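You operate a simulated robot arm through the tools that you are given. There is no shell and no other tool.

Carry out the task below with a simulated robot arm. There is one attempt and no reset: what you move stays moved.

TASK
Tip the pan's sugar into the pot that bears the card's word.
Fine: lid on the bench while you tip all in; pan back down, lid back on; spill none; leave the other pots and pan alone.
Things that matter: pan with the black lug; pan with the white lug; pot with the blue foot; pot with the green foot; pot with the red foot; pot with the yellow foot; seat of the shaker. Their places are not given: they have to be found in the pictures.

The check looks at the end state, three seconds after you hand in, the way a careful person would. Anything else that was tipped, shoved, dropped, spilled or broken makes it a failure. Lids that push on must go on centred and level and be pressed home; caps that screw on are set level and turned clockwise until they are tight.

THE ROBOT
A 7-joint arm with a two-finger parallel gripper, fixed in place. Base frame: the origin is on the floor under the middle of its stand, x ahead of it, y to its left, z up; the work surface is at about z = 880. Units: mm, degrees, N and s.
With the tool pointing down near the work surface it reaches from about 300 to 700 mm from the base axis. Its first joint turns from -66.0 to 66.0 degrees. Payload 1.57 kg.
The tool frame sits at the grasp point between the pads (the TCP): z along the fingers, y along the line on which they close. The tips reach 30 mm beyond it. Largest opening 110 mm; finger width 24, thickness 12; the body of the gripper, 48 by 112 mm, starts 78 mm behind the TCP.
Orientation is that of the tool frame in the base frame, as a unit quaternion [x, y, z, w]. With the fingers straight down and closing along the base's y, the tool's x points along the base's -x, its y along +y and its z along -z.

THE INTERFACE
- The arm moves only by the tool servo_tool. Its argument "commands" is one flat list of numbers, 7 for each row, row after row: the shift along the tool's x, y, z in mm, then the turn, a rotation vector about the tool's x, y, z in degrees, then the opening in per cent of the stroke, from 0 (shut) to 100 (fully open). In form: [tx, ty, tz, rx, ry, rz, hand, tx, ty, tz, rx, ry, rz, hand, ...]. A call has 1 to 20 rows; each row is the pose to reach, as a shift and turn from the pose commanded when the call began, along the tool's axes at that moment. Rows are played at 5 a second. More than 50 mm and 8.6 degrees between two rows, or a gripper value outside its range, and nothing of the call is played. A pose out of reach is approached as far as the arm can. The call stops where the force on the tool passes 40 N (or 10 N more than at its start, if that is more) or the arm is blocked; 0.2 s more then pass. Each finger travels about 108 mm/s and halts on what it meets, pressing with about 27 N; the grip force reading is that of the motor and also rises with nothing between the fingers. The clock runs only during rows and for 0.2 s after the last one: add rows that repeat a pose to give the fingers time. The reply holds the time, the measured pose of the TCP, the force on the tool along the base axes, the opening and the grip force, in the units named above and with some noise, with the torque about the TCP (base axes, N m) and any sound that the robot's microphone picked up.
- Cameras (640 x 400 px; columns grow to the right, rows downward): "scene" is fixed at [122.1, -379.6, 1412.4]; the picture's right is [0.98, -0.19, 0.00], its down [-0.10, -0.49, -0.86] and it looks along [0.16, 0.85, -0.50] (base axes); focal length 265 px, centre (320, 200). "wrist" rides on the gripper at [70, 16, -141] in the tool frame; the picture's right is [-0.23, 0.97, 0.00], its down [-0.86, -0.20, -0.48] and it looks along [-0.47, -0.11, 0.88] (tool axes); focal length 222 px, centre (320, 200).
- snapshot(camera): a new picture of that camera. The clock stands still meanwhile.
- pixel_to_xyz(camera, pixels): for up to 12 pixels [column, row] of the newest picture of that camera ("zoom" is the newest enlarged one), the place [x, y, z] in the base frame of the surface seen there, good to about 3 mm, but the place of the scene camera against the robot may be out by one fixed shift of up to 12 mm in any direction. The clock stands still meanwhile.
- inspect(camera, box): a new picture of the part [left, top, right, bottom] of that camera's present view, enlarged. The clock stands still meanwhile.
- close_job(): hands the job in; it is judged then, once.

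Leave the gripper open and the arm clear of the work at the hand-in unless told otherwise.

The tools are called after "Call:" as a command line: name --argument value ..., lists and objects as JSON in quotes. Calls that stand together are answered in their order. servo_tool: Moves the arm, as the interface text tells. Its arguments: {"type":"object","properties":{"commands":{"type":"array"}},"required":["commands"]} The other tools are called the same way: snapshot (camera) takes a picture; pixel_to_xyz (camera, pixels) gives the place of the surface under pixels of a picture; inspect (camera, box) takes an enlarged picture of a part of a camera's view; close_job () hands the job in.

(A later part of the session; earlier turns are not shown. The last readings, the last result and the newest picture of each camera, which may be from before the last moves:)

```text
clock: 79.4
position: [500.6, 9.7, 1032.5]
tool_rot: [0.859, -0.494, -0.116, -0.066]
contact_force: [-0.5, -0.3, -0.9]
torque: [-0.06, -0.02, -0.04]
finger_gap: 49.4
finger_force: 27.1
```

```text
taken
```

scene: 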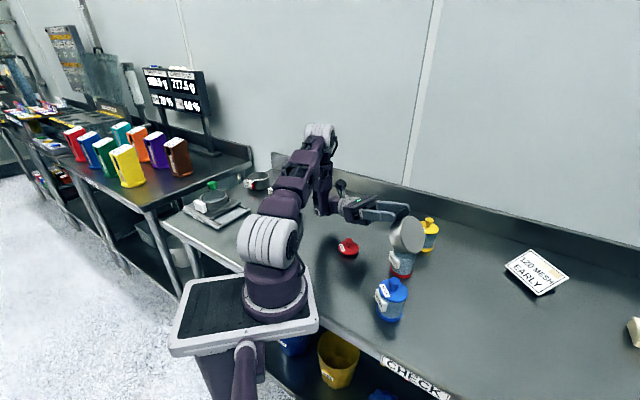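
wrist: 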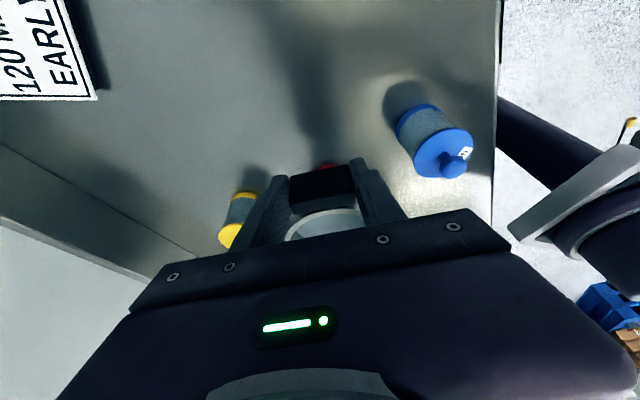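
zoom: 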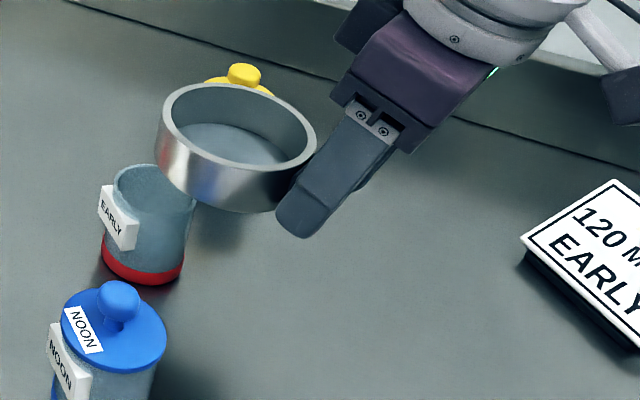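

The pan's floor is bare and no sugar lies on the bench. I carry the empty pan back to its old place, turning it 120° back, at z≈1030.

Call:
servo_tool --commands '[0.5, 1.6, -0.1, 0.6, 0, 2.3, 25, 1.6, 4.9, -0.4, 1.9, 0, 7, 25, 3, 9, -0.8, 3.4, 0, 12.7, 25, 4.5, 13.5, -1.2, 5.1, 0, 19.1, 25, 6, 18.1, -1.6, 6.9, 0, 25.5, 25, 7.5, 22.6, -2, 8.6, 0, 31.9, 25, 9, 27.1, -2.4, 10.3, 0, 38.2, 25, 10.5, 31.6, -2.8, 12, 0, 44.6, 25, 12, 36.1, -3.2, 13.7, 0, 51, 25, 13.5, 40.6, -3.6, 15.4, 0, 57.4, 25, 15, 45.2, -4, 17.2, 0, 63.7, 25, 16.5, 49.7, -4.4, 18.9, 0, 70.1, 25, 18, 54.2, -4.8, 20.6, 0, 76.5, 25, 19.5, 58.7, -5.2, 22.3, 0, 82.9, 25, 21, 63.2, -5.6, 24, 0, 89.2, 25, 22.5, 67.7, -6, 25.7, 0, 95.6, 25, 24, 72.2, -6.4, 27.5, 0, 102, 25, 25.5, 76.8, -6.8, 29.2, 0, 108.4, 25, 26.8, 80.5, -7.2, 30.6, 0, 113.6, 25, 27.3, 82.1, -7.3, 31.2, 0, 115.9, 25]'

Call:
snapshot --camera "scene"

Call:
inspect --camera "scene" --box '[370, 220, 450, 320]'

```text
clock: 83.6
position: [443.8, -55.8, 1031.8]
tool_rot: [-0.001, 0.991, 0.0, 0.131]
contact_force: [0.1, 0.4, -1.1]
torque: [0.02, 0.06, -0.02]
finger_gap: 49.2
finger_force: 27.2
```

```text
taken
```

scene: 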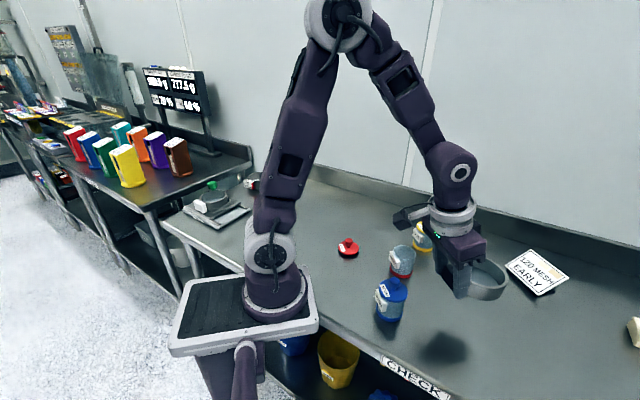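

```text
4.00 times, centred on (410, 270) of scene
```

zoom: 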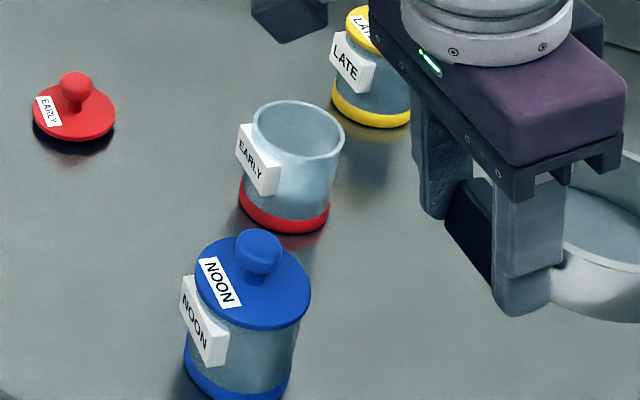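

The pot stands open and clean around. I lower the pan straight down toward its old spot, stopping ~6 mm above contact.

Call:
servo_tool --commands '[1.3, 0, 4.8, 0, 0, 0, 25, 5.2, 0, 19.3, 0, 0, 0, 25, 10.4, 0, 38.6, 0, 0, 0, 25, 15.6, 0, 57.9, 0, 0, 0, 25, 20.8, 0, 77.3, 0, 0, 0, 25, 24.7, 0, 91.7, 0, 0, 0, 25, 27.3, 0, 101.4, 0, 0, 0, 25, 28.6, 0, 106.2, 0, 0, 0, 25, 28.6, 0, 106.2, 0, 0, 0, 25]'

Call:
inspect --camera "scene" --box '[400, 250, 520, 350]'

```text
clock: 85.6
position: [444.2, -55.9, 923.7]
tool_rot: [0.0, 0.991, 0.0, 0.13]
contact_force: [0.4, -0.5, -1.0]
torque: [0.0, 0.04, -0.01]
finger_gap: 49.3
finger_force: 27.1
```

```text
4.00 times, centred on (460, 300) of scene
```

zoom: 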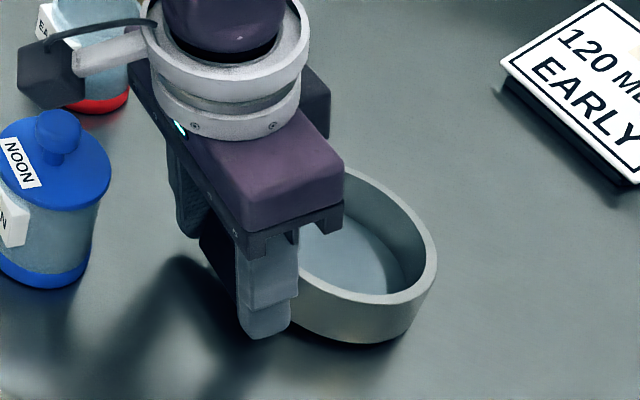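

The pan is empty and level just above the bench. I lower in 1 mm steps until the bench is felt.

Call:
servo_tool --commands '[0.26, 0, 0.97, 0, 0, 0, 25, 0.52, 0, 1.93, 0, 0, 0, 25, 0.78, 0, 2.9, 0, 0, 0, 25, 1.04, 0, 3.86, 0, 0, 0, 25, 1.3, 0, 4.83, 0, 0, 0, 25, 1.56, 0, 5.8, 0, 0, 0, 25, 1.56, 0, 5.8, 0, 0, 0, 25]'

```text
clock: 87.2
position: [444.5, -56.5, 916.3]
tool_rot: [-0.001, 0.991, -0.001, 0.131]
contact_force: [-1.3, 1.8, 11.8]
torque: [-0.25, -0.61, 0.08]
finger_gap: 49.5
finger_force: 27.1
```

The bench is felt (12 N, acting about 52 mm ahead, so under the pan's middle: it sits flat). I open the fingers.

Call:
servo_tool --commands '[0, 0, 0, 0, 0, 0, 46, 0, 0, 0, 0, 0, 0, 50, 0, 0, 0, 0, 0, 0, 60, 0, 0, 0, 0, 0, 0, 70, 0, 0, 0, 0, 0, 0, 70, 0, 0, 0, 0, 0, 0, 70]'

Call:
inspect --camera "scene" --box '[400, 250, 520, 350]'

```text
clock: 88.6
position: [442.7, -57.1, 916.9]
tool_rot: [0.0, 0.991, 0.0, 0.131]
contact_force: [-0.8, -0.4, 0.0]
torque: [0.0, 0.01, 0.03]
finger_gap: 77.1
finger_force: 0.0
```

```text
4.00 times, centred on (460, 300) of scene
```

zoom: 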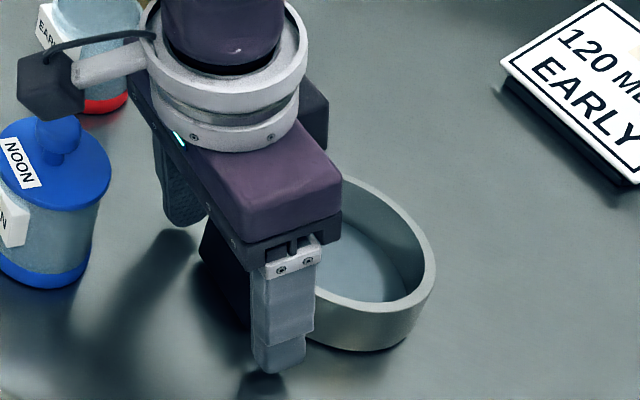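

The pan is set down flat, fingers free. I retreat up along the tool's axis, then straighten the tool to vertical.

Call:
servo_tool --commands '[0, 0, -10, 0, 0, 0, 70, 0, 0, -30, 0, 0, 0, 70, 0, 0, -60, 0, 0, 0, 70, 0, 0, -95, 0, 0, 0, 70, 0, 0, -130, 0, 0, 0, 70, 0, 0, -145, 0, 7.5, 0, 85, 0, 0, -145, 0, 15, 0, 100, 0, 0, -145, 0, 15, 0, 100]'

Call:
snapshot --camera "wrist"

Call:
inspect --camera "scene" --box '[400, 250, 520, 350]'

```text
clock: 90.4
position: [407.2, -56.2, 1057.2]
tool_rot: [0.0, 1.0, 0.0, -0.001]
contact_force: [0.2, 0.1, -0.7]
torque: [0.03, 0.0, 0.01]
finger_gap: 110.0
finger_force: 0.1
```

```text
taken
```

wrist: 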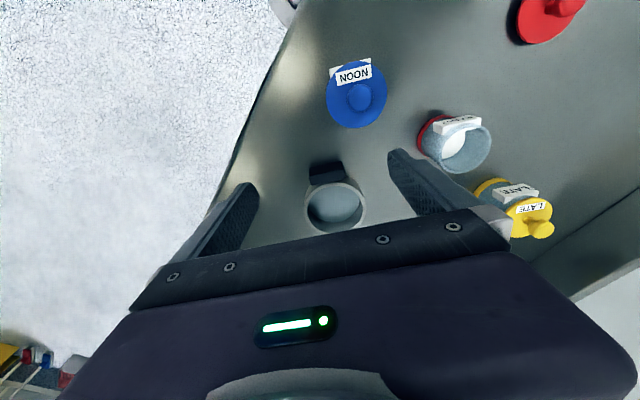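

```text
4.00 times, centred on (460, 300) of scene
```

zoom: 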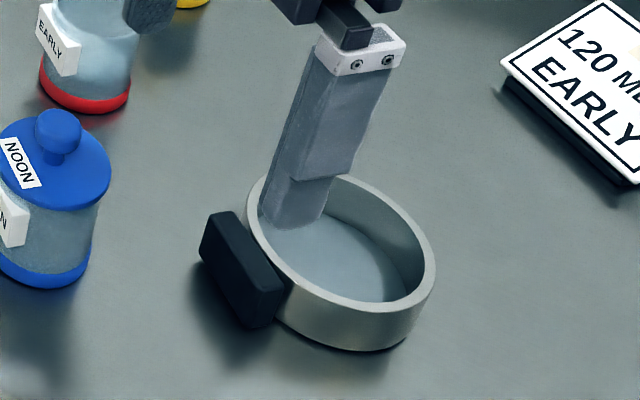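

White sugar shows inside the EARLY pot at (453,145). I enlarge the pot and the pan to check for spilled or left-over sugar.

Call:
inspect --camera "wrist" --box '[400, 90, 520, 190]'

Call:
inspect --camera "wrist" --box '[280, 140, 400, 240]'

```text
4.00 times, centred on (460, 140) of wrist
```

zoom: 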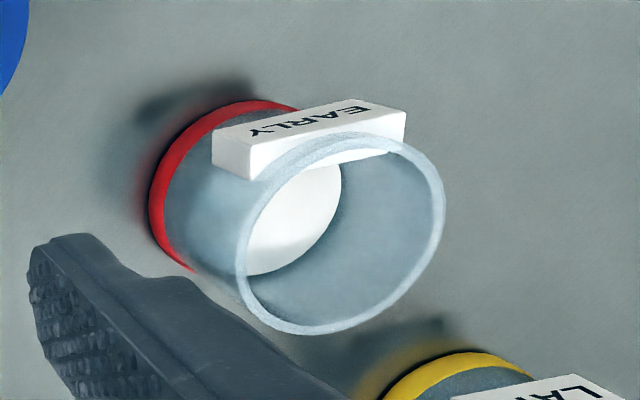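

```text
4.00 times, centred on (340, 190) of wrist
```

zoom: 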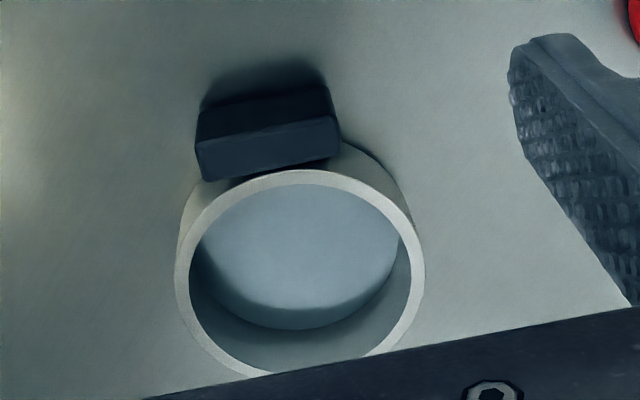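

All the sugar is in the EARLY pot and the pan is clean. Next the lid: I move at height over to a viewpoint near the lid.

Call:
servo_tool --commands '[15, 39, 0, 0, 0, 0, 100, 30, 78, 0, 0, 0, 0, 100, 45, 117, 0, 0, 0, 0, 100, 60, 156, 0, 0, 0, 0, 100, 75, 195, 0, 0, 0, 0, 100, 90, 234, 0, 0, 0, 0, 100, 107, 271, 10, 0, 0, 0, 100, 107, 271, 20, 0, 0, 0, 100, 107, 271, 20, 0, 0, 0, 100]'

Call:
snapshot --camera "wrist"

Call:
inspect --camera "wrist" --box '[260, 130, 380, 230]'

```text
clock: 92.4
position: [299.4, 215.4, 1036.5]
tool_rot: [-0.001, 1.0, 0.0, -0.001]
contact_force: [0.1, 0.1, 1.1]
torque: [-0.03, 0.01, 0.0]
finger_gap: 110.0
finger_force: 0.1
```

```text
taken
```

wrist: 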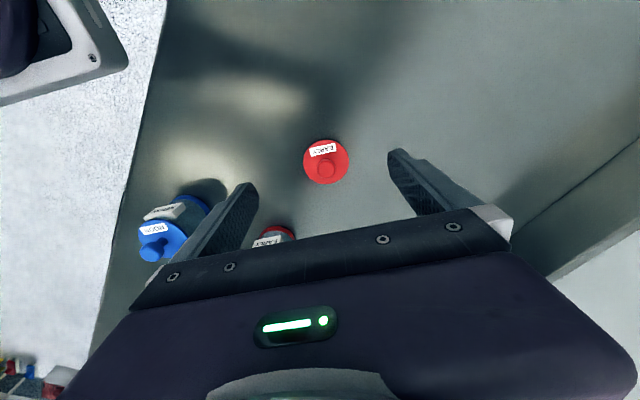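

```text
4.00 times, centred on (320, 180) of wrist
```

zoom: 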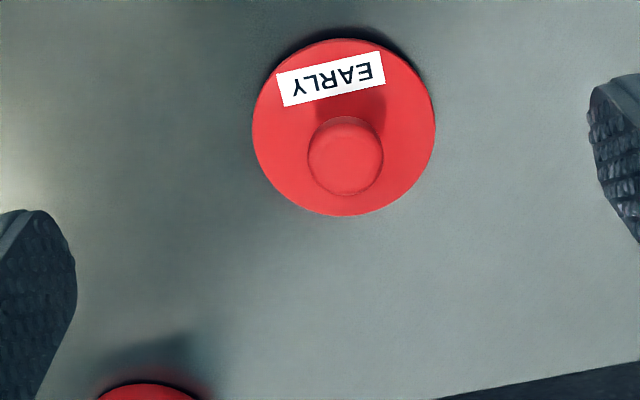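

Call:
pixel_to_xyz --camera "zoom" --pixels '[[345, 155], [312, 155], [379, 155], [345, 120], [345, 190], [257, 130], [431, 130], [345, 212], [340, 44], [275, 190], [412, 190], [280, 75]]'

```text
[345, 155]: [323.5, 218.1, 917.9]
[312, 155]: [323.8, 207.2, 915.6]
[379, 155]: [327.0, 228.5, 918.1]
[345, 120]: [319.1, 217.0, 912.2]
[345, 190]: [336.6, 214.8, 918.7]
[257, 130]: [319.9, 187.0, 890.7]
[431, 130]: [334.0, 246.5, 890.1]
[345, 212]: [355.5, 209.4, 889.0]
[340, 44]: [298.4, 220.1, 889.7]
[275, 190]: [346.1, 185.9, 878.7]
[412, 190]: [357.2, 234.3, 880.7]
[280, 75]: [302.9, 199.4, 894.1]
```

Lid centre ≈(327, 216.3), knob top z≈918.5. I align above it and descend to TCP z≈924.5 (tips ~4 mm above the disc).

Call:
servo_tool --commands '[-27.6, 0.9, 10, 0, 0, 0, 100, -27.6, 0.9, 40, 0, 0, 0, 100, -27.6, 0.9, 70, 0, 0, 0, 100, -27.6, 0.9, 95, 0, 0, 0, 100, -27.6, 0.9, 107, 0, 0, 0, 80, -27.6, 0.9, 112, 0, 0, 0, 60, -27.6, 0.9, 112, 0, 0, 0, 60]'

Call:
inspect --camera "scene" --box '[310, 210, 400, 280]'

```text
clock: 94.0
position: [326.2, 214.3, 924.7]
tool_rot: [0.0, 1.0, 0.0, 0.0]
contact_force: [0.2, 0.2, -0.6]
torque: [0.0, 0.0, 0.0]
finger_gap: 66.1
finger_force: 0.1
```

```text
5.71 times, centred on (355, 245) of scene
```

zoom: 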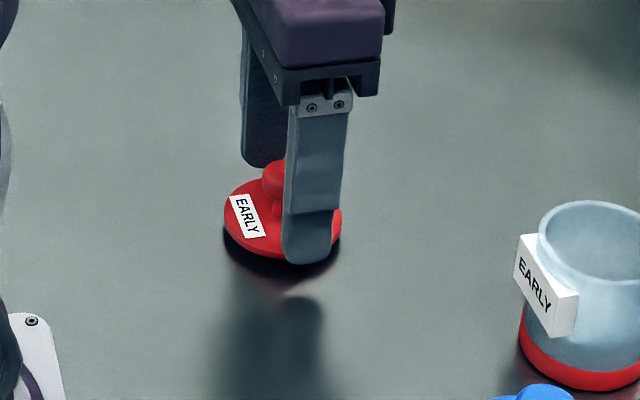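

Well placed. I close on the knob.

Call:
servo_tool --commands '[0, 0, 0, 0, 0, 0, 40, 0, 0, 0, 0, 0, 0, 25, 0, 0, 0, 0, 0, 0, 10, 0, 0, 0, 0, 0, 0, 5, 0, 0, 0, 0, 0, 0, 5, 0, 0, 0, 0, 0, 0, 5]'

Call:
inspect --camera "scene" --box '[310, 210, 400, 280]'

```text
clock: 95.4
position: [327.9, 215.7, 925.6]
tool_rot: [0.001, 1.0, 0.0, -0.001]
contact_force: [0.4, 0.7, -0.5]
torque: [0.0, -0.01, -0.04]
finger_gap: 21.8
finger_force: 26.9
```

```text
5.71 times, centred on (355, 245) of scene
```

zoom: 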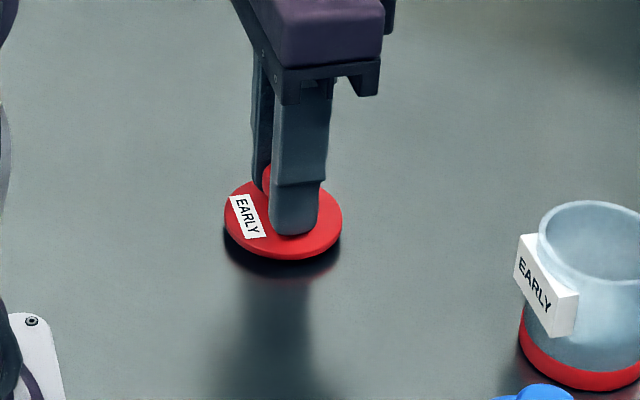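

Gripped on 21.8 mm. I lift the lid about 125 mm and look at it hanging.

Call:
servo_tool --commands '[0, 0, -5, 0, 0, 0, 5, 0, 0, -20, 0, 0, 0, 5, 0, 0, -50, 0, 0, 0, 5, 0, 0, -85, 0, 0, 0, 5, 0, 0, -115, 0, 0, 0, 5, 0, 0, -125, 0, 0, 0, 5, 0, 0, -125, 0, 0, 0, 5]'

Call:
inspect --camera "wrist" --box '[260, 120, 400, 220]'

Call:
inspect --camera "scene" --box '[310, 180, 430, 280]'

```text
clock: 97.0
position: [327.0, 214.6, 1048.0]
tool_rot: [0.0, 1.0, 0.0, 0.0]
contact_force: [-0.6, 0.2, 0.8]
torque: [-0.01, 0.01, -0.01]
finger_gap: 21.7
finger_force: 27.3
```

```text
4.00 times, centred on (330, 170) of wrist
```

zoom: 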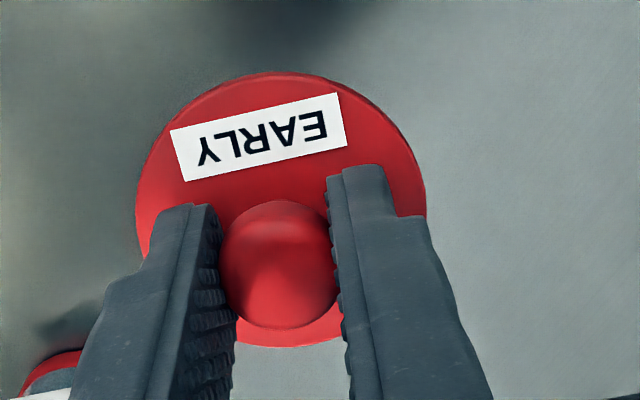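

```text
4.00 times, centred on (370, 230) of scene
```

zoom: 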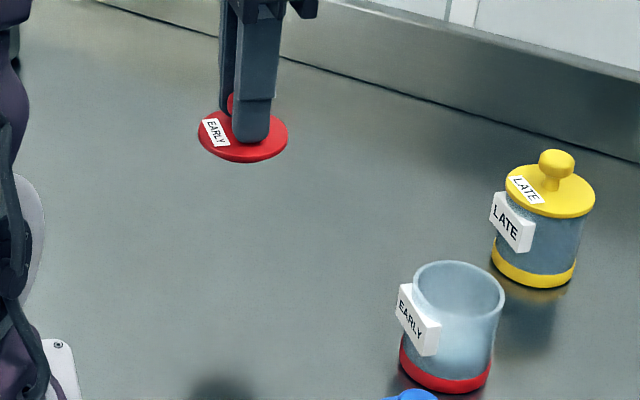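

I measure the lid held in the hand (wrist view) to know its centre relative to the tool.

Call:
inspect --camera "wrist" --box '[260, 120, 400, 220]'

Call:
pixel_to_xyz --camera "zoom" --pixels '[[142, 200], [421, 185], [275, 79], [285, 342], [190, 115], [385, 125], [160, 150], [405, 150], [255, 340], [320, 335]]'

```text
4.00 times, centred on (330, 170) of wrist
```

zoom: 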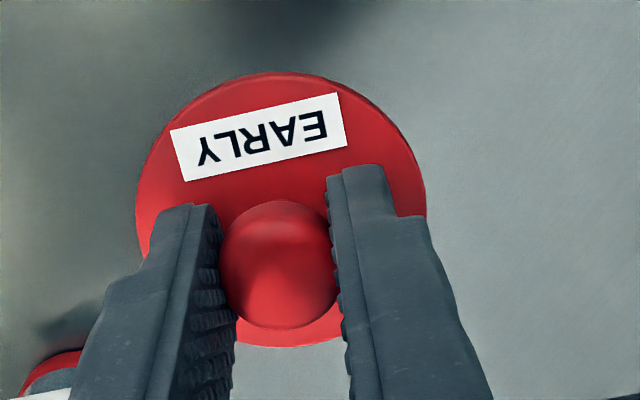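

```text
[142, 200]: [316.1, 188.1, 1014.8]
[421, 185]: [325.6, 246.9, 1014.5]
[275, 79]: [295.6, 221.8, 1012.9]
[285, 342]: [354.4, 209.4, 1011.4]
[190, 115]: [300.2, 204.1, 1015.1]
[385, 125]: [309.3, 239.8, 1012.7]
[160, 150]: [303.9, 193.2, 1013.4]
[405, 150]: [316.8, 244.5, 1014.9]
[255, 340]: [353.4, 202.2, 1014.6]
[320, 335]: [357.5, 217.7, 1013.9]
```

Lid centre is within about 1 mm of the tool axis. I carry it at height to above the pot, then lower to about 17 mm above the rim and compare lid and pot.

Call:
servo_tool --commands '[-29, -27, 0, 0, 0, 0, 5, -58, -54, 0, 0, 0, 0, 5, -88, -80, 0, 0, 0, 0, 5, -112, -102, 0, 0, 0, 0, 5, -117.2, -107, 0, 0, 0, 0, 5, -117.2, -107, 20, 0, 0, 0, 5, -117.2, -107, 40, 0, 0, 0, 5, -117.2, -107, 40, 0, 0, 0, 5]'

Call:
inspect --camera "scene" --box '[370, 210, 440, 290]'

Call:
snapshot --camera "wrist"

```text
clock: 98.8
position: [442.9, 108.0, 1010.2]
tool_rot: [0.0, 1.0, -0.001, 0.0]
contact_force: [0.6, 0.5, -1.1]
torque: [-0.03, 0.02, -0.01]
finger_gap: 21.6
finger_force: 27.4
```

```text
5.00 times, centred on (405, 250) of scene
```

zoom: 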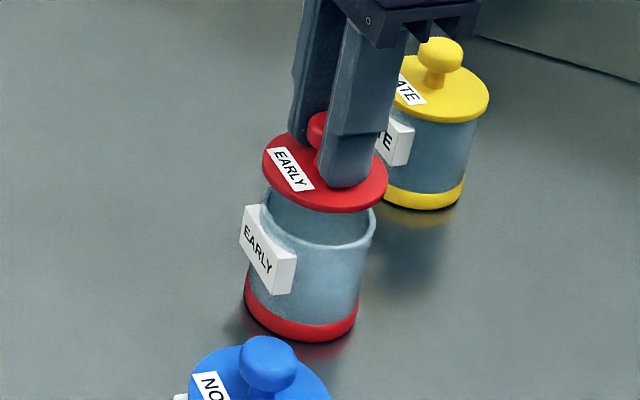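

```text
taken
```

wrist: 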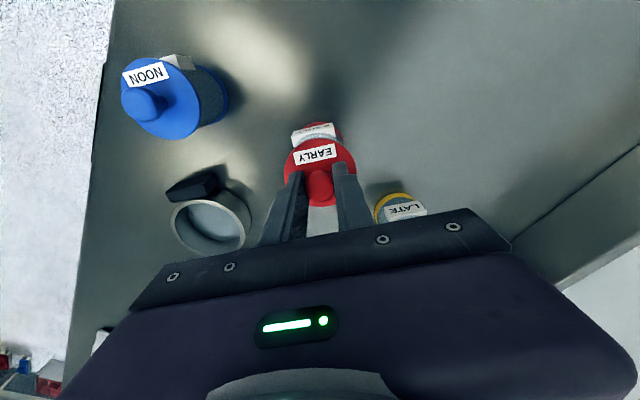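

The lid hangs level over the pot. I lower to just above the mouth and compare again.

Call:
servo_tool --commands '[0, 0, 5, 0, 0, 0, 5, 0, 0, 10, 0, 0, 0, 5, 0, 0, 13, 0, 0, 0, 5, 0, 0, 13, 0, 0, 0, 5]'

Call:
inspect --camera "scene" --box '[380, 225, 430, 285]'

Call:
inspect --camera "wrist" --box '[260, 100, 390, 220]'

```text
clock: 99.8
position: [443.8, 107.9, 995.4]
tool_rot: [0.0, 1.0, 0.0, 0.001]
contact_force: [0.9, 0.2, -0.2]
torque: [0.0, 0.0, -0.01]
finger_gap: 22.0
finger_force: 26.9
```

```text
6.67 times, centred on (405, 255) of scene
```

zoom: 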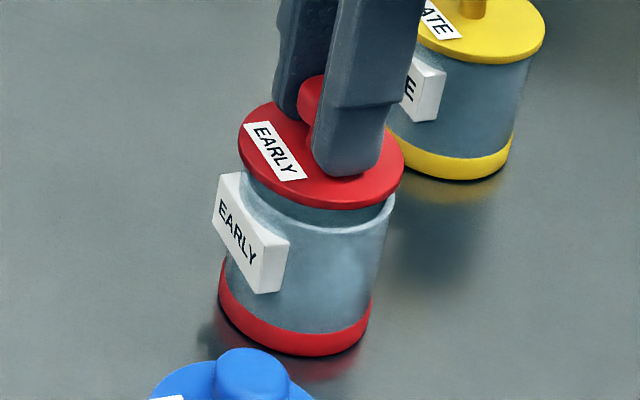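

```text
3.33 times, centred on (325, 160) of wrist
```

zoom: 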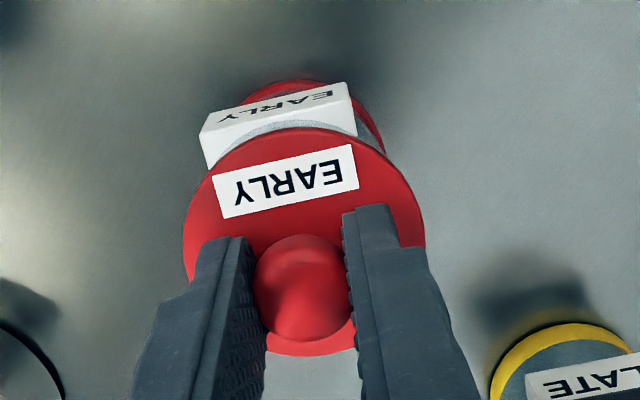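

Lid and mouth look concentric to about a millimetre. I shift 0.5 mm forward and lower in 1 mm steps to enter the mouth, watching the force.

Call:
servo_tool --commands '[-0.5, 0, 1, 0, 0, 0, 5, -0.5, 0, 2, 0, 0, 0, 5, -0.5, 0, 3, 0, 0, 0, 5, -0.5, 0, 4, 0, 0, 0, 5, -0.5, 0, 5, 0, 0, 0, 5, -0.5, 0, 5, 0, 0, 0, 5]'

Call:
inspect --camera "scene" --box '[380, 225, 430, 285]'

```text
clock: 101.2
position: [444.9, 109.1, 991.4]
tool_rot: [0.0, 1.0, 0.0, 0.0]
contact_force: [0.7, -0.9, 0.2]
torque: [0.01, -0.01, -0.04]
finger_gap: 22.0
finger_force: 27.1
```

```text
6.67 times, centred on (405, 255) of scene
```

zoom: 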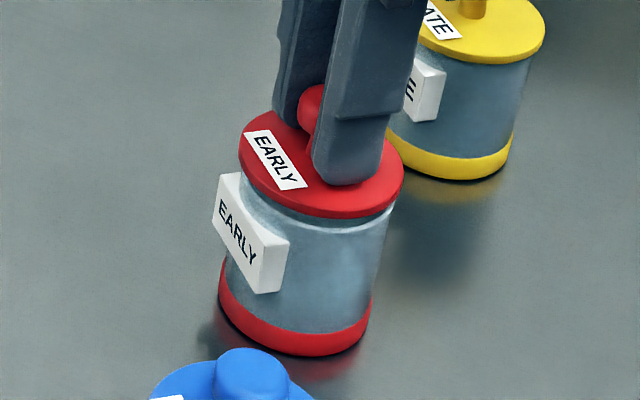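

No contact yet. I go on in small steps.

Call:
servo_tool --commands '[0, 0, 1, 0, 0, 0, 5, 0, 0, 2, 0, 0, 0, 5, 0, 0, 3, 0, 0, 0, 5, 0, 0, 3, 0, 0, 0, 5]'

Call:
inspect --camera "scene" --box '[380, 225, 430, 285]'

```text
clock: 102.2
position: [444.9, 108.6, 987.6]
tool_rot: [0.0, 1.0, 0.0, 0.0]
contact_force: [-0.1, -0.1, 0.0]
torque: [-0.02, 0.01, 0.0]
finger_gap: 21.7
finger_force: 27.3
```

```text
6.67 times, centred on (405, 255) of scene
```

zoom: 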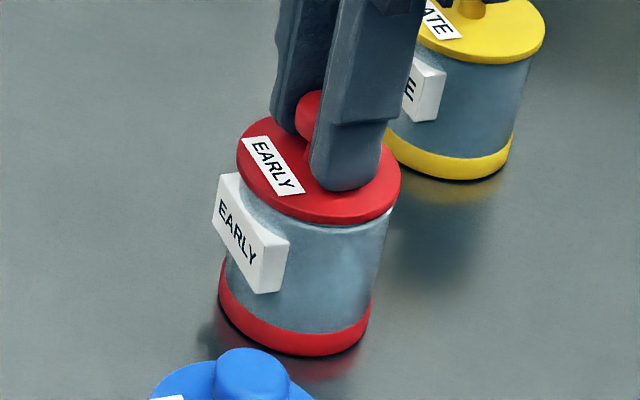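

Nearly seated with no force. I compare with the picture from the beginning using the same box.

Call:
inspect --camera "scene" --box '[350, 200, 480, 300]'

```text
4.00 times, centred on (415, 250) of scene
```

zoom: 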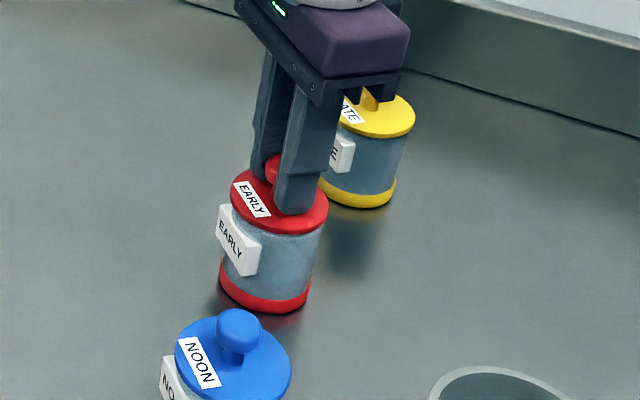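

It matches the starting picture to within about a millimetre, lid still ~1.5 mm high. I press down in 1 mm steps, listening for the snap.

Call:
servo_tool --commands '[-0.5, 0, 1, 0, 0, 0, 5, -0.5, 0, 2, 0, 0, 0, 5, -0.5, 0, 3, 0, 0, 0, 5, -0.5, 0, 3, 0, 0, 0, 5]'

Call:
inspect --camera "scene" --box '[350, 200, 480, 300]'

```text
clock: 103.2
position: [444.4, 109.1, 984.8]
tool_rot: [0.0, 1.0, 0.0, 0.0]
contact_force: [0.2, 0.8, 1.1]
torque: [0.05, 0.04, 0.0]
finger_gap: 22.0
finger_force: 27.5
```

```text
4.00 times, centred on (415, 250) of scene
```

zoom: 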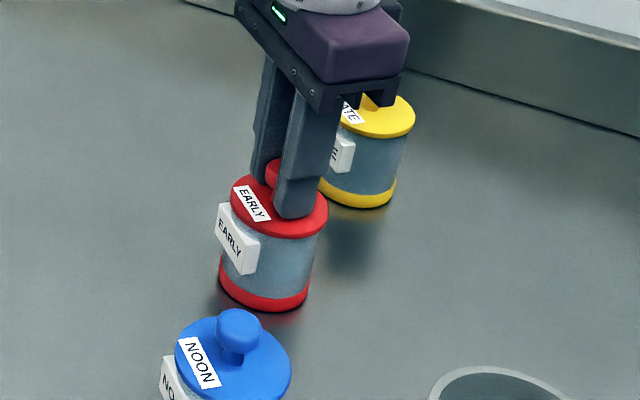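

Now at z≈985 with almost no force and no snap yet. I press on in 1 mm steps.

Call:
servo_tool --commands '[0, 0, 1, 0, 0, 0, 5, 0, 0, 2, 0, 0, 0, 5, 0, 0, 3, 0, 0, 0, 5, 0, 0, 3, 0, 0, 0, 5]'

Call:
inspect --camera "scene" --box '[350, 200, 480, 300]'

```text
clock: 104.2
position: [444.6, 108.4, 983.0]
tool_rot: [0.0, 1.0, 0.0, 0.001]
contact_force: [-4.7, 0.2, 29.6]
torque: [0.0, -0.03, 0.01]
finger_gap: 22.1
finger_force: 26.7
```

```text
4.00 times, centred on (415, 250) of scene
```

zoom: 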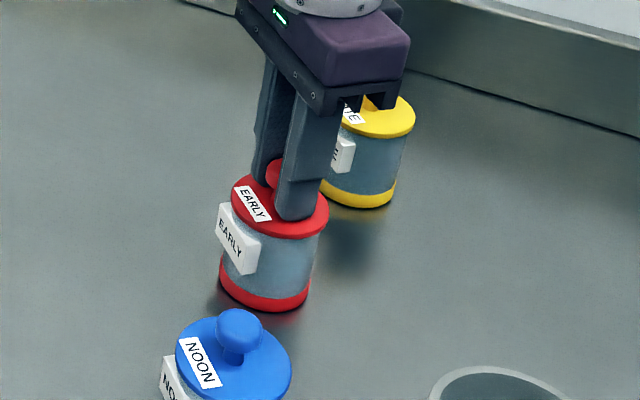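

Now pressing with about 30 N. I push further for the snap.

Call:
servo_tool --commands '[0, 0, 1, 0, 0, 0, 5, 0, 0, 2, 0, 0, 0, 5, 0, 0, 3, 0, 0, 0, 5]'

Call:
inspect --camera "scene" --box '[380, 225, 430, 285]'

```text
clock: 105.0
position: [446.1, 109.5, 980.9]
tool_rot: [-0.001, 1.0, 0.0, 0.002]
contact_force: [-3.7, -1.9, 11.3]
torque: [-0.05, 0.16, 0.02]
finger_gap: 22.2
finger_force: 26.6
stopped in row 3: the force on the tool passed its limit at 42 N (the readings are from after the stop); the commanded pose is now the measured one
```

```text
6.67 times, centred on (405, 255) of scene
```

zoom: 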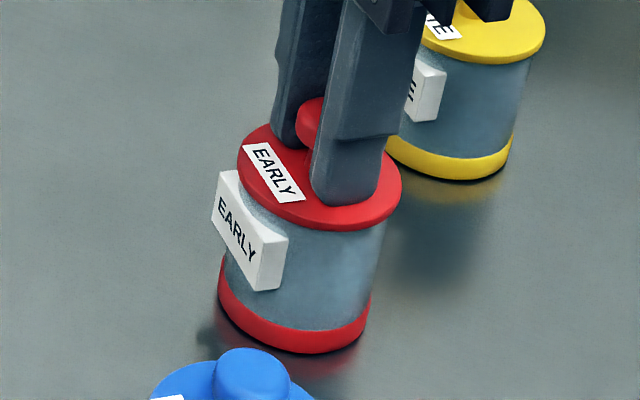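

The push stopped at 42 N without a snap heard. I look closely at the lid's seating.

Call:
inspect --camera "scene" --box '[390, 235, 420, 265]'

Call:
snapshot --camera "wrist"

Call:
inspect --camera "wrist" --box '[270, 100, 390, 220]'

```text
13.33 times, centred on (405, 250) of scene
```

zoom: 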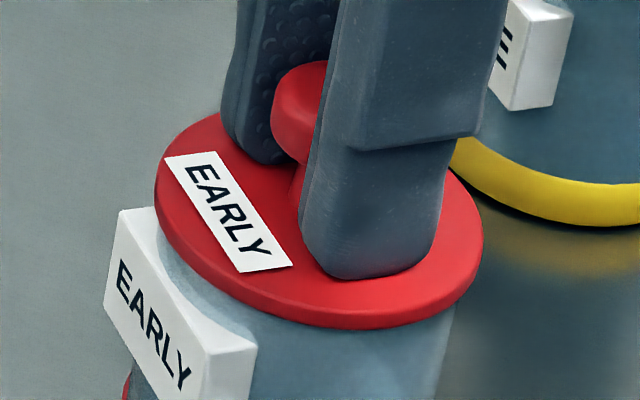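

```text
taken
```

wrist: 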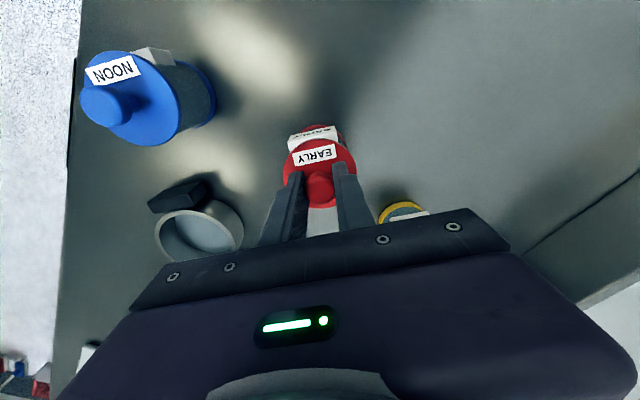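

```text
3.33 times, centred on (330, 160) of wrist
```

zoom: 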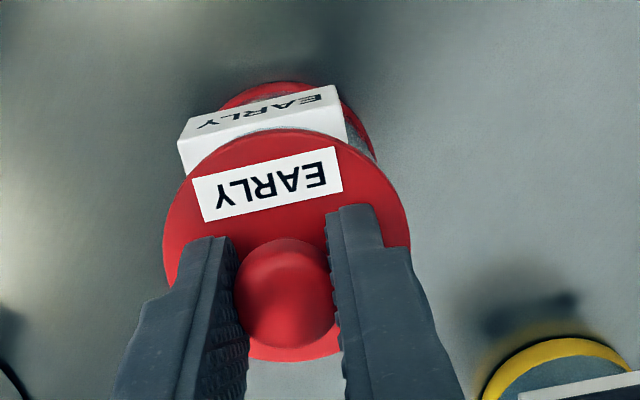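

Call:
pixel_to_xyz --camera "zoom" --pixels '[[170, 240], [405, 225], [283, 137], [300, 350], [265, 185], [200, 180], [380, 185], [195, 130], [330, 100], [260, 350], [190, 265], [395, 245]]'

Call:
inspect --camera "scene" --box '[380, 225, 430, 285]'

Call:
pixel_to_xyz --camera "zoom" --pixels '[[250, 145], [320, 215], [350, 222], [385, 210], [260, 190], [300, 245], [340, 240], [370, 235], [215, 190], [265, 240], [300, 345], [225, 290]]'

```text
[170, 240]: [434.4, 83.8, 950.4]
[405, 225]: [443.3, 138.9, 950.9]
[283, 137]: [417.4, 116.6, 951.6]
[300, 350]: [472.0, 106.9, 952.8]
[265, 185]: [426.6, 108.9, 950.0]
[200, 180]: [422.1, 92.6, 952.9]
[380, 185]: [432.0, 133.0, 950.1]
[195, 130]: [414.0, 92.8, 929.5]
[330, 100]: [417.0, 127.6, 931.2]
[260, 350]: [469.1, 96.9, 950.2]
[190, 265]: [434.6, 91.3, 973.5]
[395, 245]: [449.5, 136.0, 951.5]
```

```text
6.67 times, centred on (405, 255) of scene
```

zoom: 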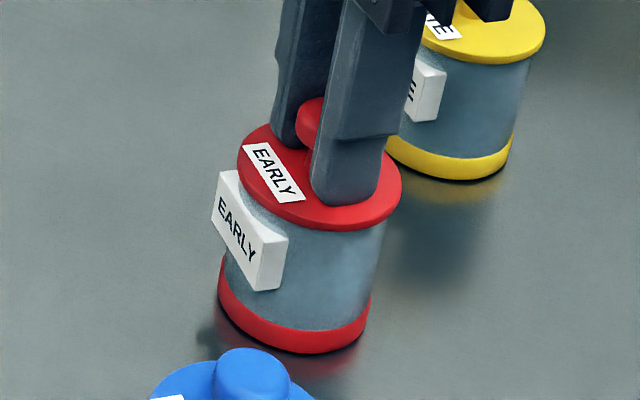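

```text
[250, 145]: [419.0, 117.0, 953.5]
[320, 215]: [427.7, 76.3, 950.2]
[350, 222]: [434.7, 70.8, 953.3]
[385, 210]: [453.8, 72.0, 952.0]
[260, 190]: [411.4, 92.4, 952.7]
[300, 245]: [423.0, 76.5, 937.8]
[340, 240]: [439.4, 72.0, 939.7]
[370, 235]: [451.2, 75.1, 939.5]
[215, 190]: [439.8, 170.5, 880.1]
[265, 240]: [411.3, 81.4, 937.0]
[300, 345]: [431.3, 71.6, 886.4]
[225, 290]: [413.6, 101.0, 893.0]
```

The disc sits level at z≈951, the same as at the start, but I did not hear it click; the fingers slid down the knob. I'll let go, rise, and look at how the lid sits.

Call:
servo_tool --commands '[0, 0, -2, 0, 0, 0, 5, 0, 0, -2, 0, 0, 0, 25, 0, 0, -2, 0, 0, 0, 45, 0, 0, -2, 0, 0, 0, 60, 0, 0, -20, 0, 0, 0, 60, 0, 0, -50, 0, 0, 0, 60, 0, 0, -70, 0, 0, 0, 60, 0, 0, -70, 0, 0, 0, 60]'

Call:
inspect --camera "scene" --box '[380, 225, 430, 285]'

Call:
inspect --camera "wrist" --box '[270, 100, 390, 220]'

```text
clock: 106.8
position: [446.0, 106.9, 1051.7]
tool_rot: [0.0, 1.0, 0.001, 0.002]
contact_force: [-0.3, 0.2, -0.5]
torque: [-0.02, 0.05, -0.01]
finger_gap: 65.9
finger_force: 0.1
heard: snap
```

```text
6.67 times, centred on (405, 255) of scene
```

zoom: 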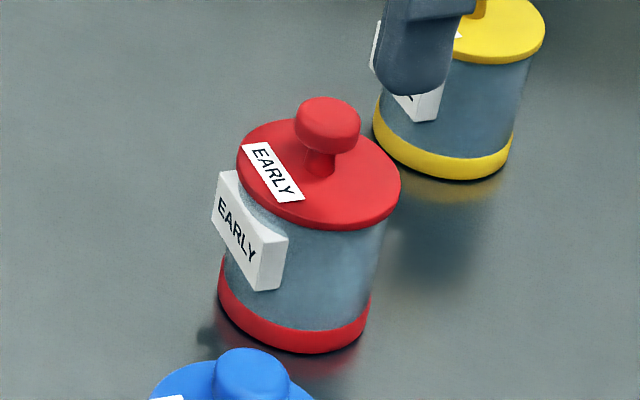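

```text
3.33 times, centred on (330, 160) of wrist
```

zoom: 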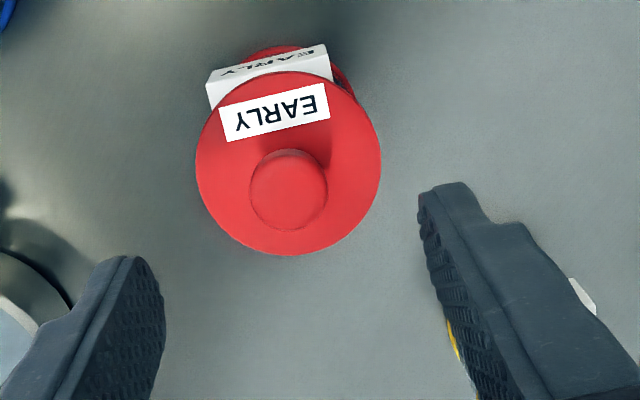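

A snap was heard — but I had raised 2 mm before opening, so the lid might have clicked off rather than on. I measure its height now and then press on the knob's top with closed fingers.

Call:
pixel_to_xyz --camera "zoom" --pixels '[[288, 190], [253, 188], [323, 188], [288, 153], [288, 225], [200, 165], [376, 160], [285, 250], [283, 76], [230, 120], [350, 120], [220, 220]]'

Call:
inspect --camera "scene" --box '[390, 230, 425, 265]'

```text
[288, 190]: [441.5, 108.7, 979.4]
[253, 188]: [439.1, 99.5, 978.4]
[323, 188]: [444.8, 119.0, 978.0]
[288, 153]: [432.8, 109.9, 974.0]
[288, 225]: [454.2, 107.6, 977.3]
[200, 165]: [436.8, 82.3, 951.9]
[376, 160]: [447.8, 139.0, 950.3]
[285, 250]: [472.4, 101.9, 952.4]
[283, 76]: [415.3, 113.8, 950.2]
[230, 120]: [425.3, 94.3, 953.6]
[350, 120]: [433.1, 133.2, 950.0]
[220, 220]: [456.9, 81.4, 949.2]
```

```text
11.43 times, centred on (408, 248) of scene
```

zoom: 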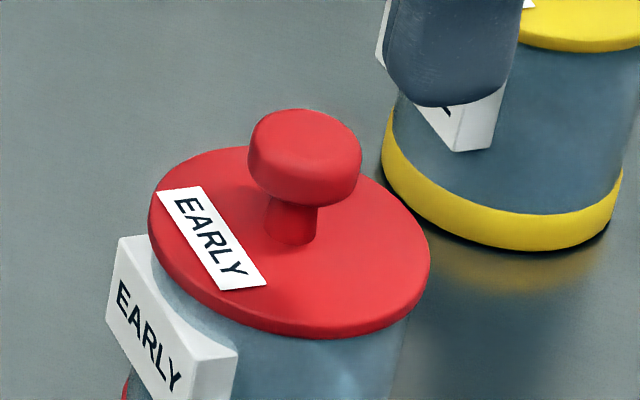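

The knob centre is (443.6, 109.3), top z≈979.5. I shut the fingers, centre them over the knob and come down to just above it.

Call:
servo_tool --commands '[2.4, 2.4, 0, 0, 0, 0, 30, 2.4, 2.4, 0, 0, 0, 0, 0, 2.4, 2.4, 0, 0, 0, 0, 0, 2.4, 2.4, 15, 0, 0, 0, 0, 2.4, 2.4, 28, 0, 0, 0, 0, 2.4, 2.4, 36, 0, 0, 0, 0, 2.4, 2.4, 36, 0, 0, 0, 0]'

Call:
inspect --camera "scene" --box '[380, 225, 430, 285]'

Call:
inspect --camera "wrist" --box '[270, 100, 390, 220]'

```text
clock: 108.5
position: [443.9, 111.7, 1012.8]
tool_rot: [0.0, 1.0, 0.0, 0.002]
contact_force: [0.5, 0.6, 0.4]
torque: [0.0, -0.01, 0.01]
finger_gap: 0.0
finger_force: 21.0
```

```text
6.67 times, centred on (405, 255) of scene
```

zoom: 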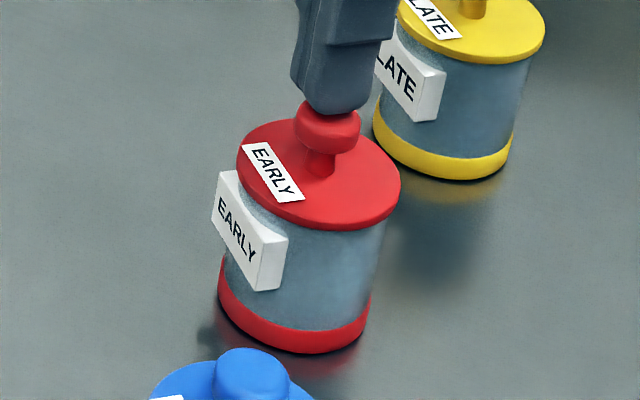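

```text
3.33 times, centred on (330, 160) of wrist
```

zoom: 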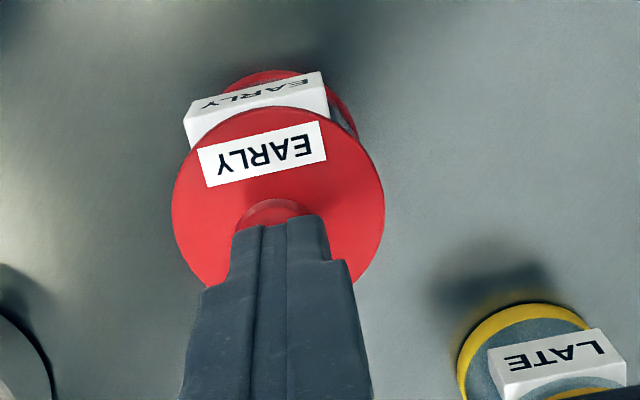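

Call:
inspect --camera "scene" --box '[395, 225, 420, 250]'

Call:
pixel_to_xyz --camera "zoom" --pixels '[[250, 190], [300, 215], [350, 200], [270, 235], [320, 250], [370, 235], [245, 215], [400, 180], [230, 160], [330, 160], [300, 290], [380, 270]]'

```text
16.00 times, centred on (408, 238) of scene
```

zoom: 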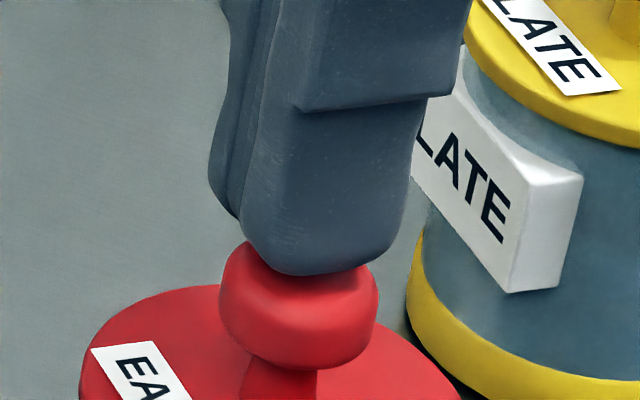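

```text
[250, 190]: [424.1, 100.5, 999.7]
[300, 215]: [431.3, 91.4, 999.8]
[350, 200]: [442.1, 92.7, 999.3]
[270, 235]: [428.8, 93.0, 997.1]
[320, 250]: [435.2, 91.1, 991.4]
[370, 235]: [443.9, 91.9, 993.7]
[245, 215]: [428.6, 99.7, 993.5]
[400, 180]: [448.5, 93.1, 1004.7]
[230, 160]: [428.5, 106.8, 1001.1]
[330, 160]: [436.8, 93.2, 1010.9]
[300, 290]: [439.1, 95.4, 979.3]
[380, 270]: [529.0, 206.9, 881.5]
```

The shut fingers are about 2.5 mm too far in +y and 1 mm in +x. I correct this and press down in 1 mm steps.

Call:
servo_tool --commands '[0.8, -2.4, 0, 0, 0, 0, 0, 0.8, -2.4, 1, 0, 0, 0, 0, 0.8, -2.4, 2, 0, 0, 0, 0, 0.8, -2.4, 3, 0, 0, 0, 0, 0.8, -2.4, 4, 0, 0, 0, 0, 0.8, -2.4, 4, 0, 0, 0, 0]'

Call:
inspect --camera "scene" --box '[380, 225, 430, 285]'

```text
clock: 109.8
position: [442.1, 107.7, 1009.9]
tool_rot: [0.0, 1.0, 0.0, 0.002]
contact_force: [0.0, 0.1, -0.1]
torque: [0.01, 0.0, -0.01]
finger_gap: 0.0
finger_force: 21.6
```

```text
6.67 times, centred on (405, 255) of scene
```

zoom: 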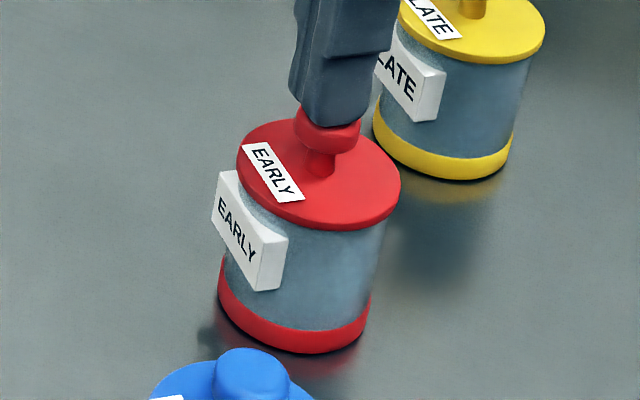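

Fingers are centred over the knob, nearly touching. I press on.

Call:
servo_tool --commands '[0, 0, 1, 0, 0, 0, 0, 0, 0, 2, 0, 0, 0, 0, 0, 0, 3, 0, 0, 0, 0, 0, 0, 4, 0, 0, 0, 0, 0, 0, 5, 0, 0, 0, 0]'

Call:
inspect --camera "scene" --box '[380, 225, 430, 285]'

```text
clock: 110.8
position: [442.2, 108.6, 1008.8]
tool_rot: [-0.001, 1.0, 0.001, 0.003]
contact_force: [-5.4, -1.0, 17.0]
torque: [-0.02, 0.2, 0.0]
finger_gap: 0.0
finger_force: 21.2
stopped in row 4: the force on the tool passed its limit at 44 N (the readings are from after the stop); the commanded pose is now the measured one
```

```text
6.67 times, centred on (405, 255) of scene
```

zoom: 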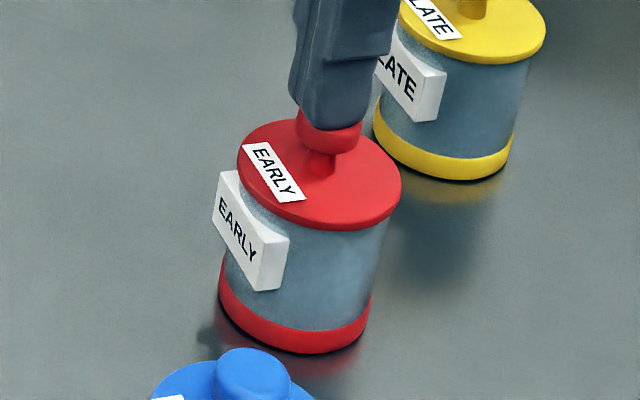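

The press reached 44 N with no further click and the knob top didn't move, which suggests it is home. To verify, I raise the hand clear and take the same view as at the very start for comparison.

Call:
servo_tool --commands '[0, 0, -5, 0, 0, 0, 0, 0, 0, -30, 0, 0, 0, 0, 0, 0, -60, 0, 0, 0, 30, 0, 0, -90, 0, 0, 0, 60, 0, 0, -90, 0, 0, 0, 60]'

Call:
inspect --camera "scene" --box '[375, 225, 435, 290]'

Call:
inspect --camera "scene" --box '[395, 205, 455, 270]'

```text
clock: 112.0
position: [442.2, 108.4, 1097.6]
tool_rot: [-0.002, 1.0, 0.001, 0.002]
contact_force: [-1.0, 0.6, 0.3]
torque: [0.0, 0.02, 0.0]
finger_gap: 66.1
finger_force: 0.0
```

```text
6.15 times, centred on (405, 258) of scene
```

zoom: 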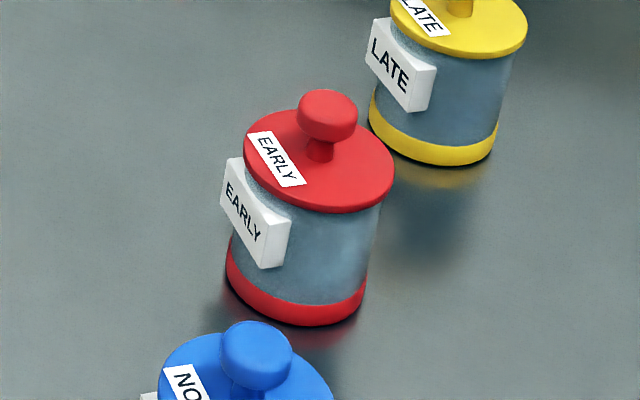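

```text
6.15 times, centred on (425, 238) of scene
```

zoom: 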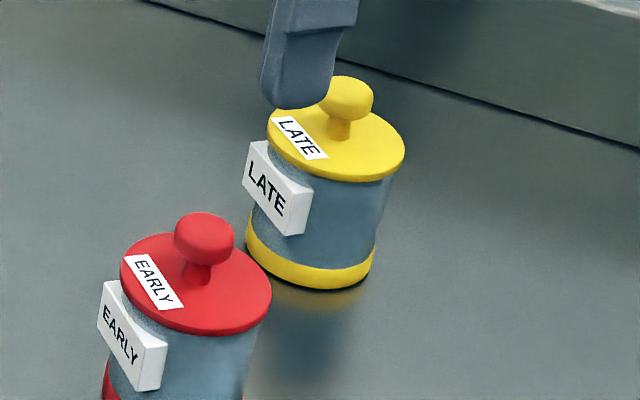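

Compared with the starting picture, lid, label and foot have all shifted together by ~3 zoom pixels, so the lid is at its original height and centred; the pot itself slid only a couple of mm. To be sure it is clicked home and not merely resting, I'll do a gentle pull test: grip the knob again at the same height as the first time.

Call:
servo_tool --commands '[-1.3, 1.4, 30, 0, 0, 0, 60, -1.3, 1.4, 65, 0, 0, 0, 60, -1.3, 1.4, 95, 0, 0, 0, 60, -1.3, 1.4, 107, 0, 0, 0, 60, -1.3, 1.4, 112, 0, 0, 0, 60, -1.3, 1.4, 112, 0, 0, 0, 60]'

Call:
inspect --camera "scene" --box '[375, 225, 435, 290]'

```text
clock: 113.4
position: [443.2, 110.5, 984.4]
tool_rot: [-0.002, 1.0, 0.001, 0.003]
contact_force: [-0.7, -0.4, -0.9]
torque: [-0.01, 0.0, 0.05]
finger_gap: 65.9
finger_force: 0.1
```

```text
6.15 times, centred on (405, 258) of scene
```

zoom: 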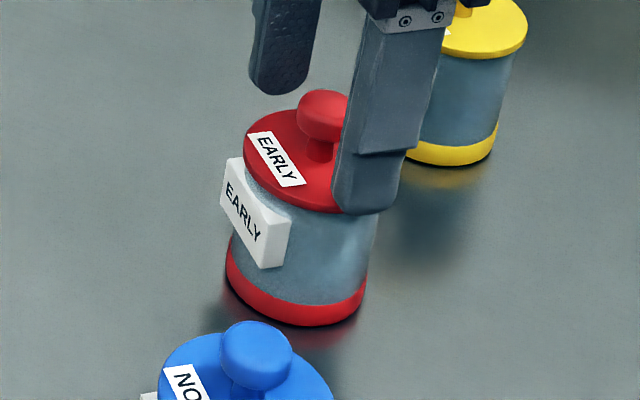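

Fingers are around the knob, perhaps a millimetre or so too far in +y. I correct 1 mm and close.

Call:
servo_tool --commands '[0, -1, 0, 0, 0, 0, 50, 0, -1, 0, 0, 0, 0, 35, 0, -1, 0, 0, 0, 0, 25, 0, -1, 0, 0, 0, 0, 15, 0, -1, 0, 0, 0, 0, 5, 0, -1, 0, 0, 0, 0, 5, 0, -1, 0, 0, 0, 0, 5]'

Call:
inspect --camera "scene" --box '[375, 225, 435, 290]'

```text
clock: 115.0
position: [443.0, 108.5, 985.7]
tool_rot: [-0.001, 1.0, 0.001, 0.004]
contact_force: [0.8, 0.4, -0.4]
torque: [-0.03, 0.03, -0.02]
finger_gap: 21.9
finger_force: 26.9
heard: snap
```

```text
6.15 times, centred on (405, 258) of scene
```

zoom: 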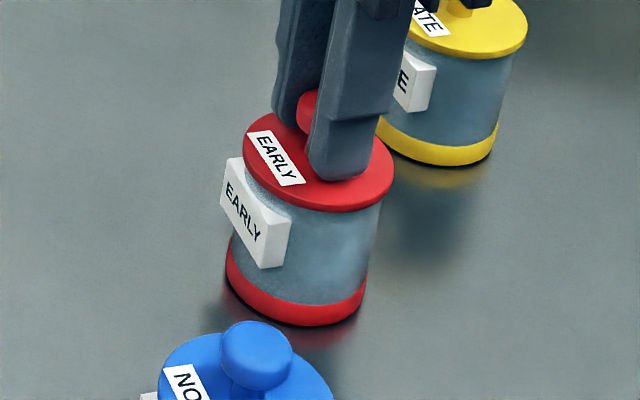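

A snap was heard as the fingers closed. I raise just 2 mm to learn whether the lid is now loose.

Call:
servo_tool --commands '[0, 0, -0.5, 0, 0, 0, 5, 0, 0, -1, 0, 0, 0, 5, 0, 0, -1.5, 0, 0, 0, 5, 0, 0, -2, 0, 0, 0, 5]'

Call:
inspect --camera "scene" --box '[375, 225, 435, 290]'

```text
clock: 116.0
position: [444.2, 109.8, 989.6]
tool_rot: [0.0, 1.0, 0.0, 0.002]
contact_force: [-0.3, 0.2, -0.5]
torque: [-0.04, 0.0, -0.01]
finger_gap: 21.5
finger_force: 27.5
```

```text
6.15 times, centred on (405, 258) of scene
```

zoom: 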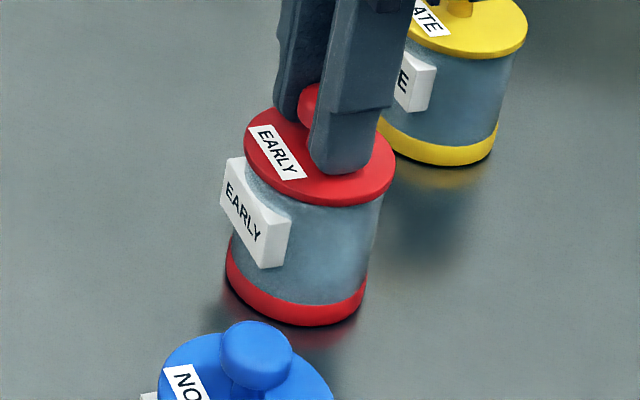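

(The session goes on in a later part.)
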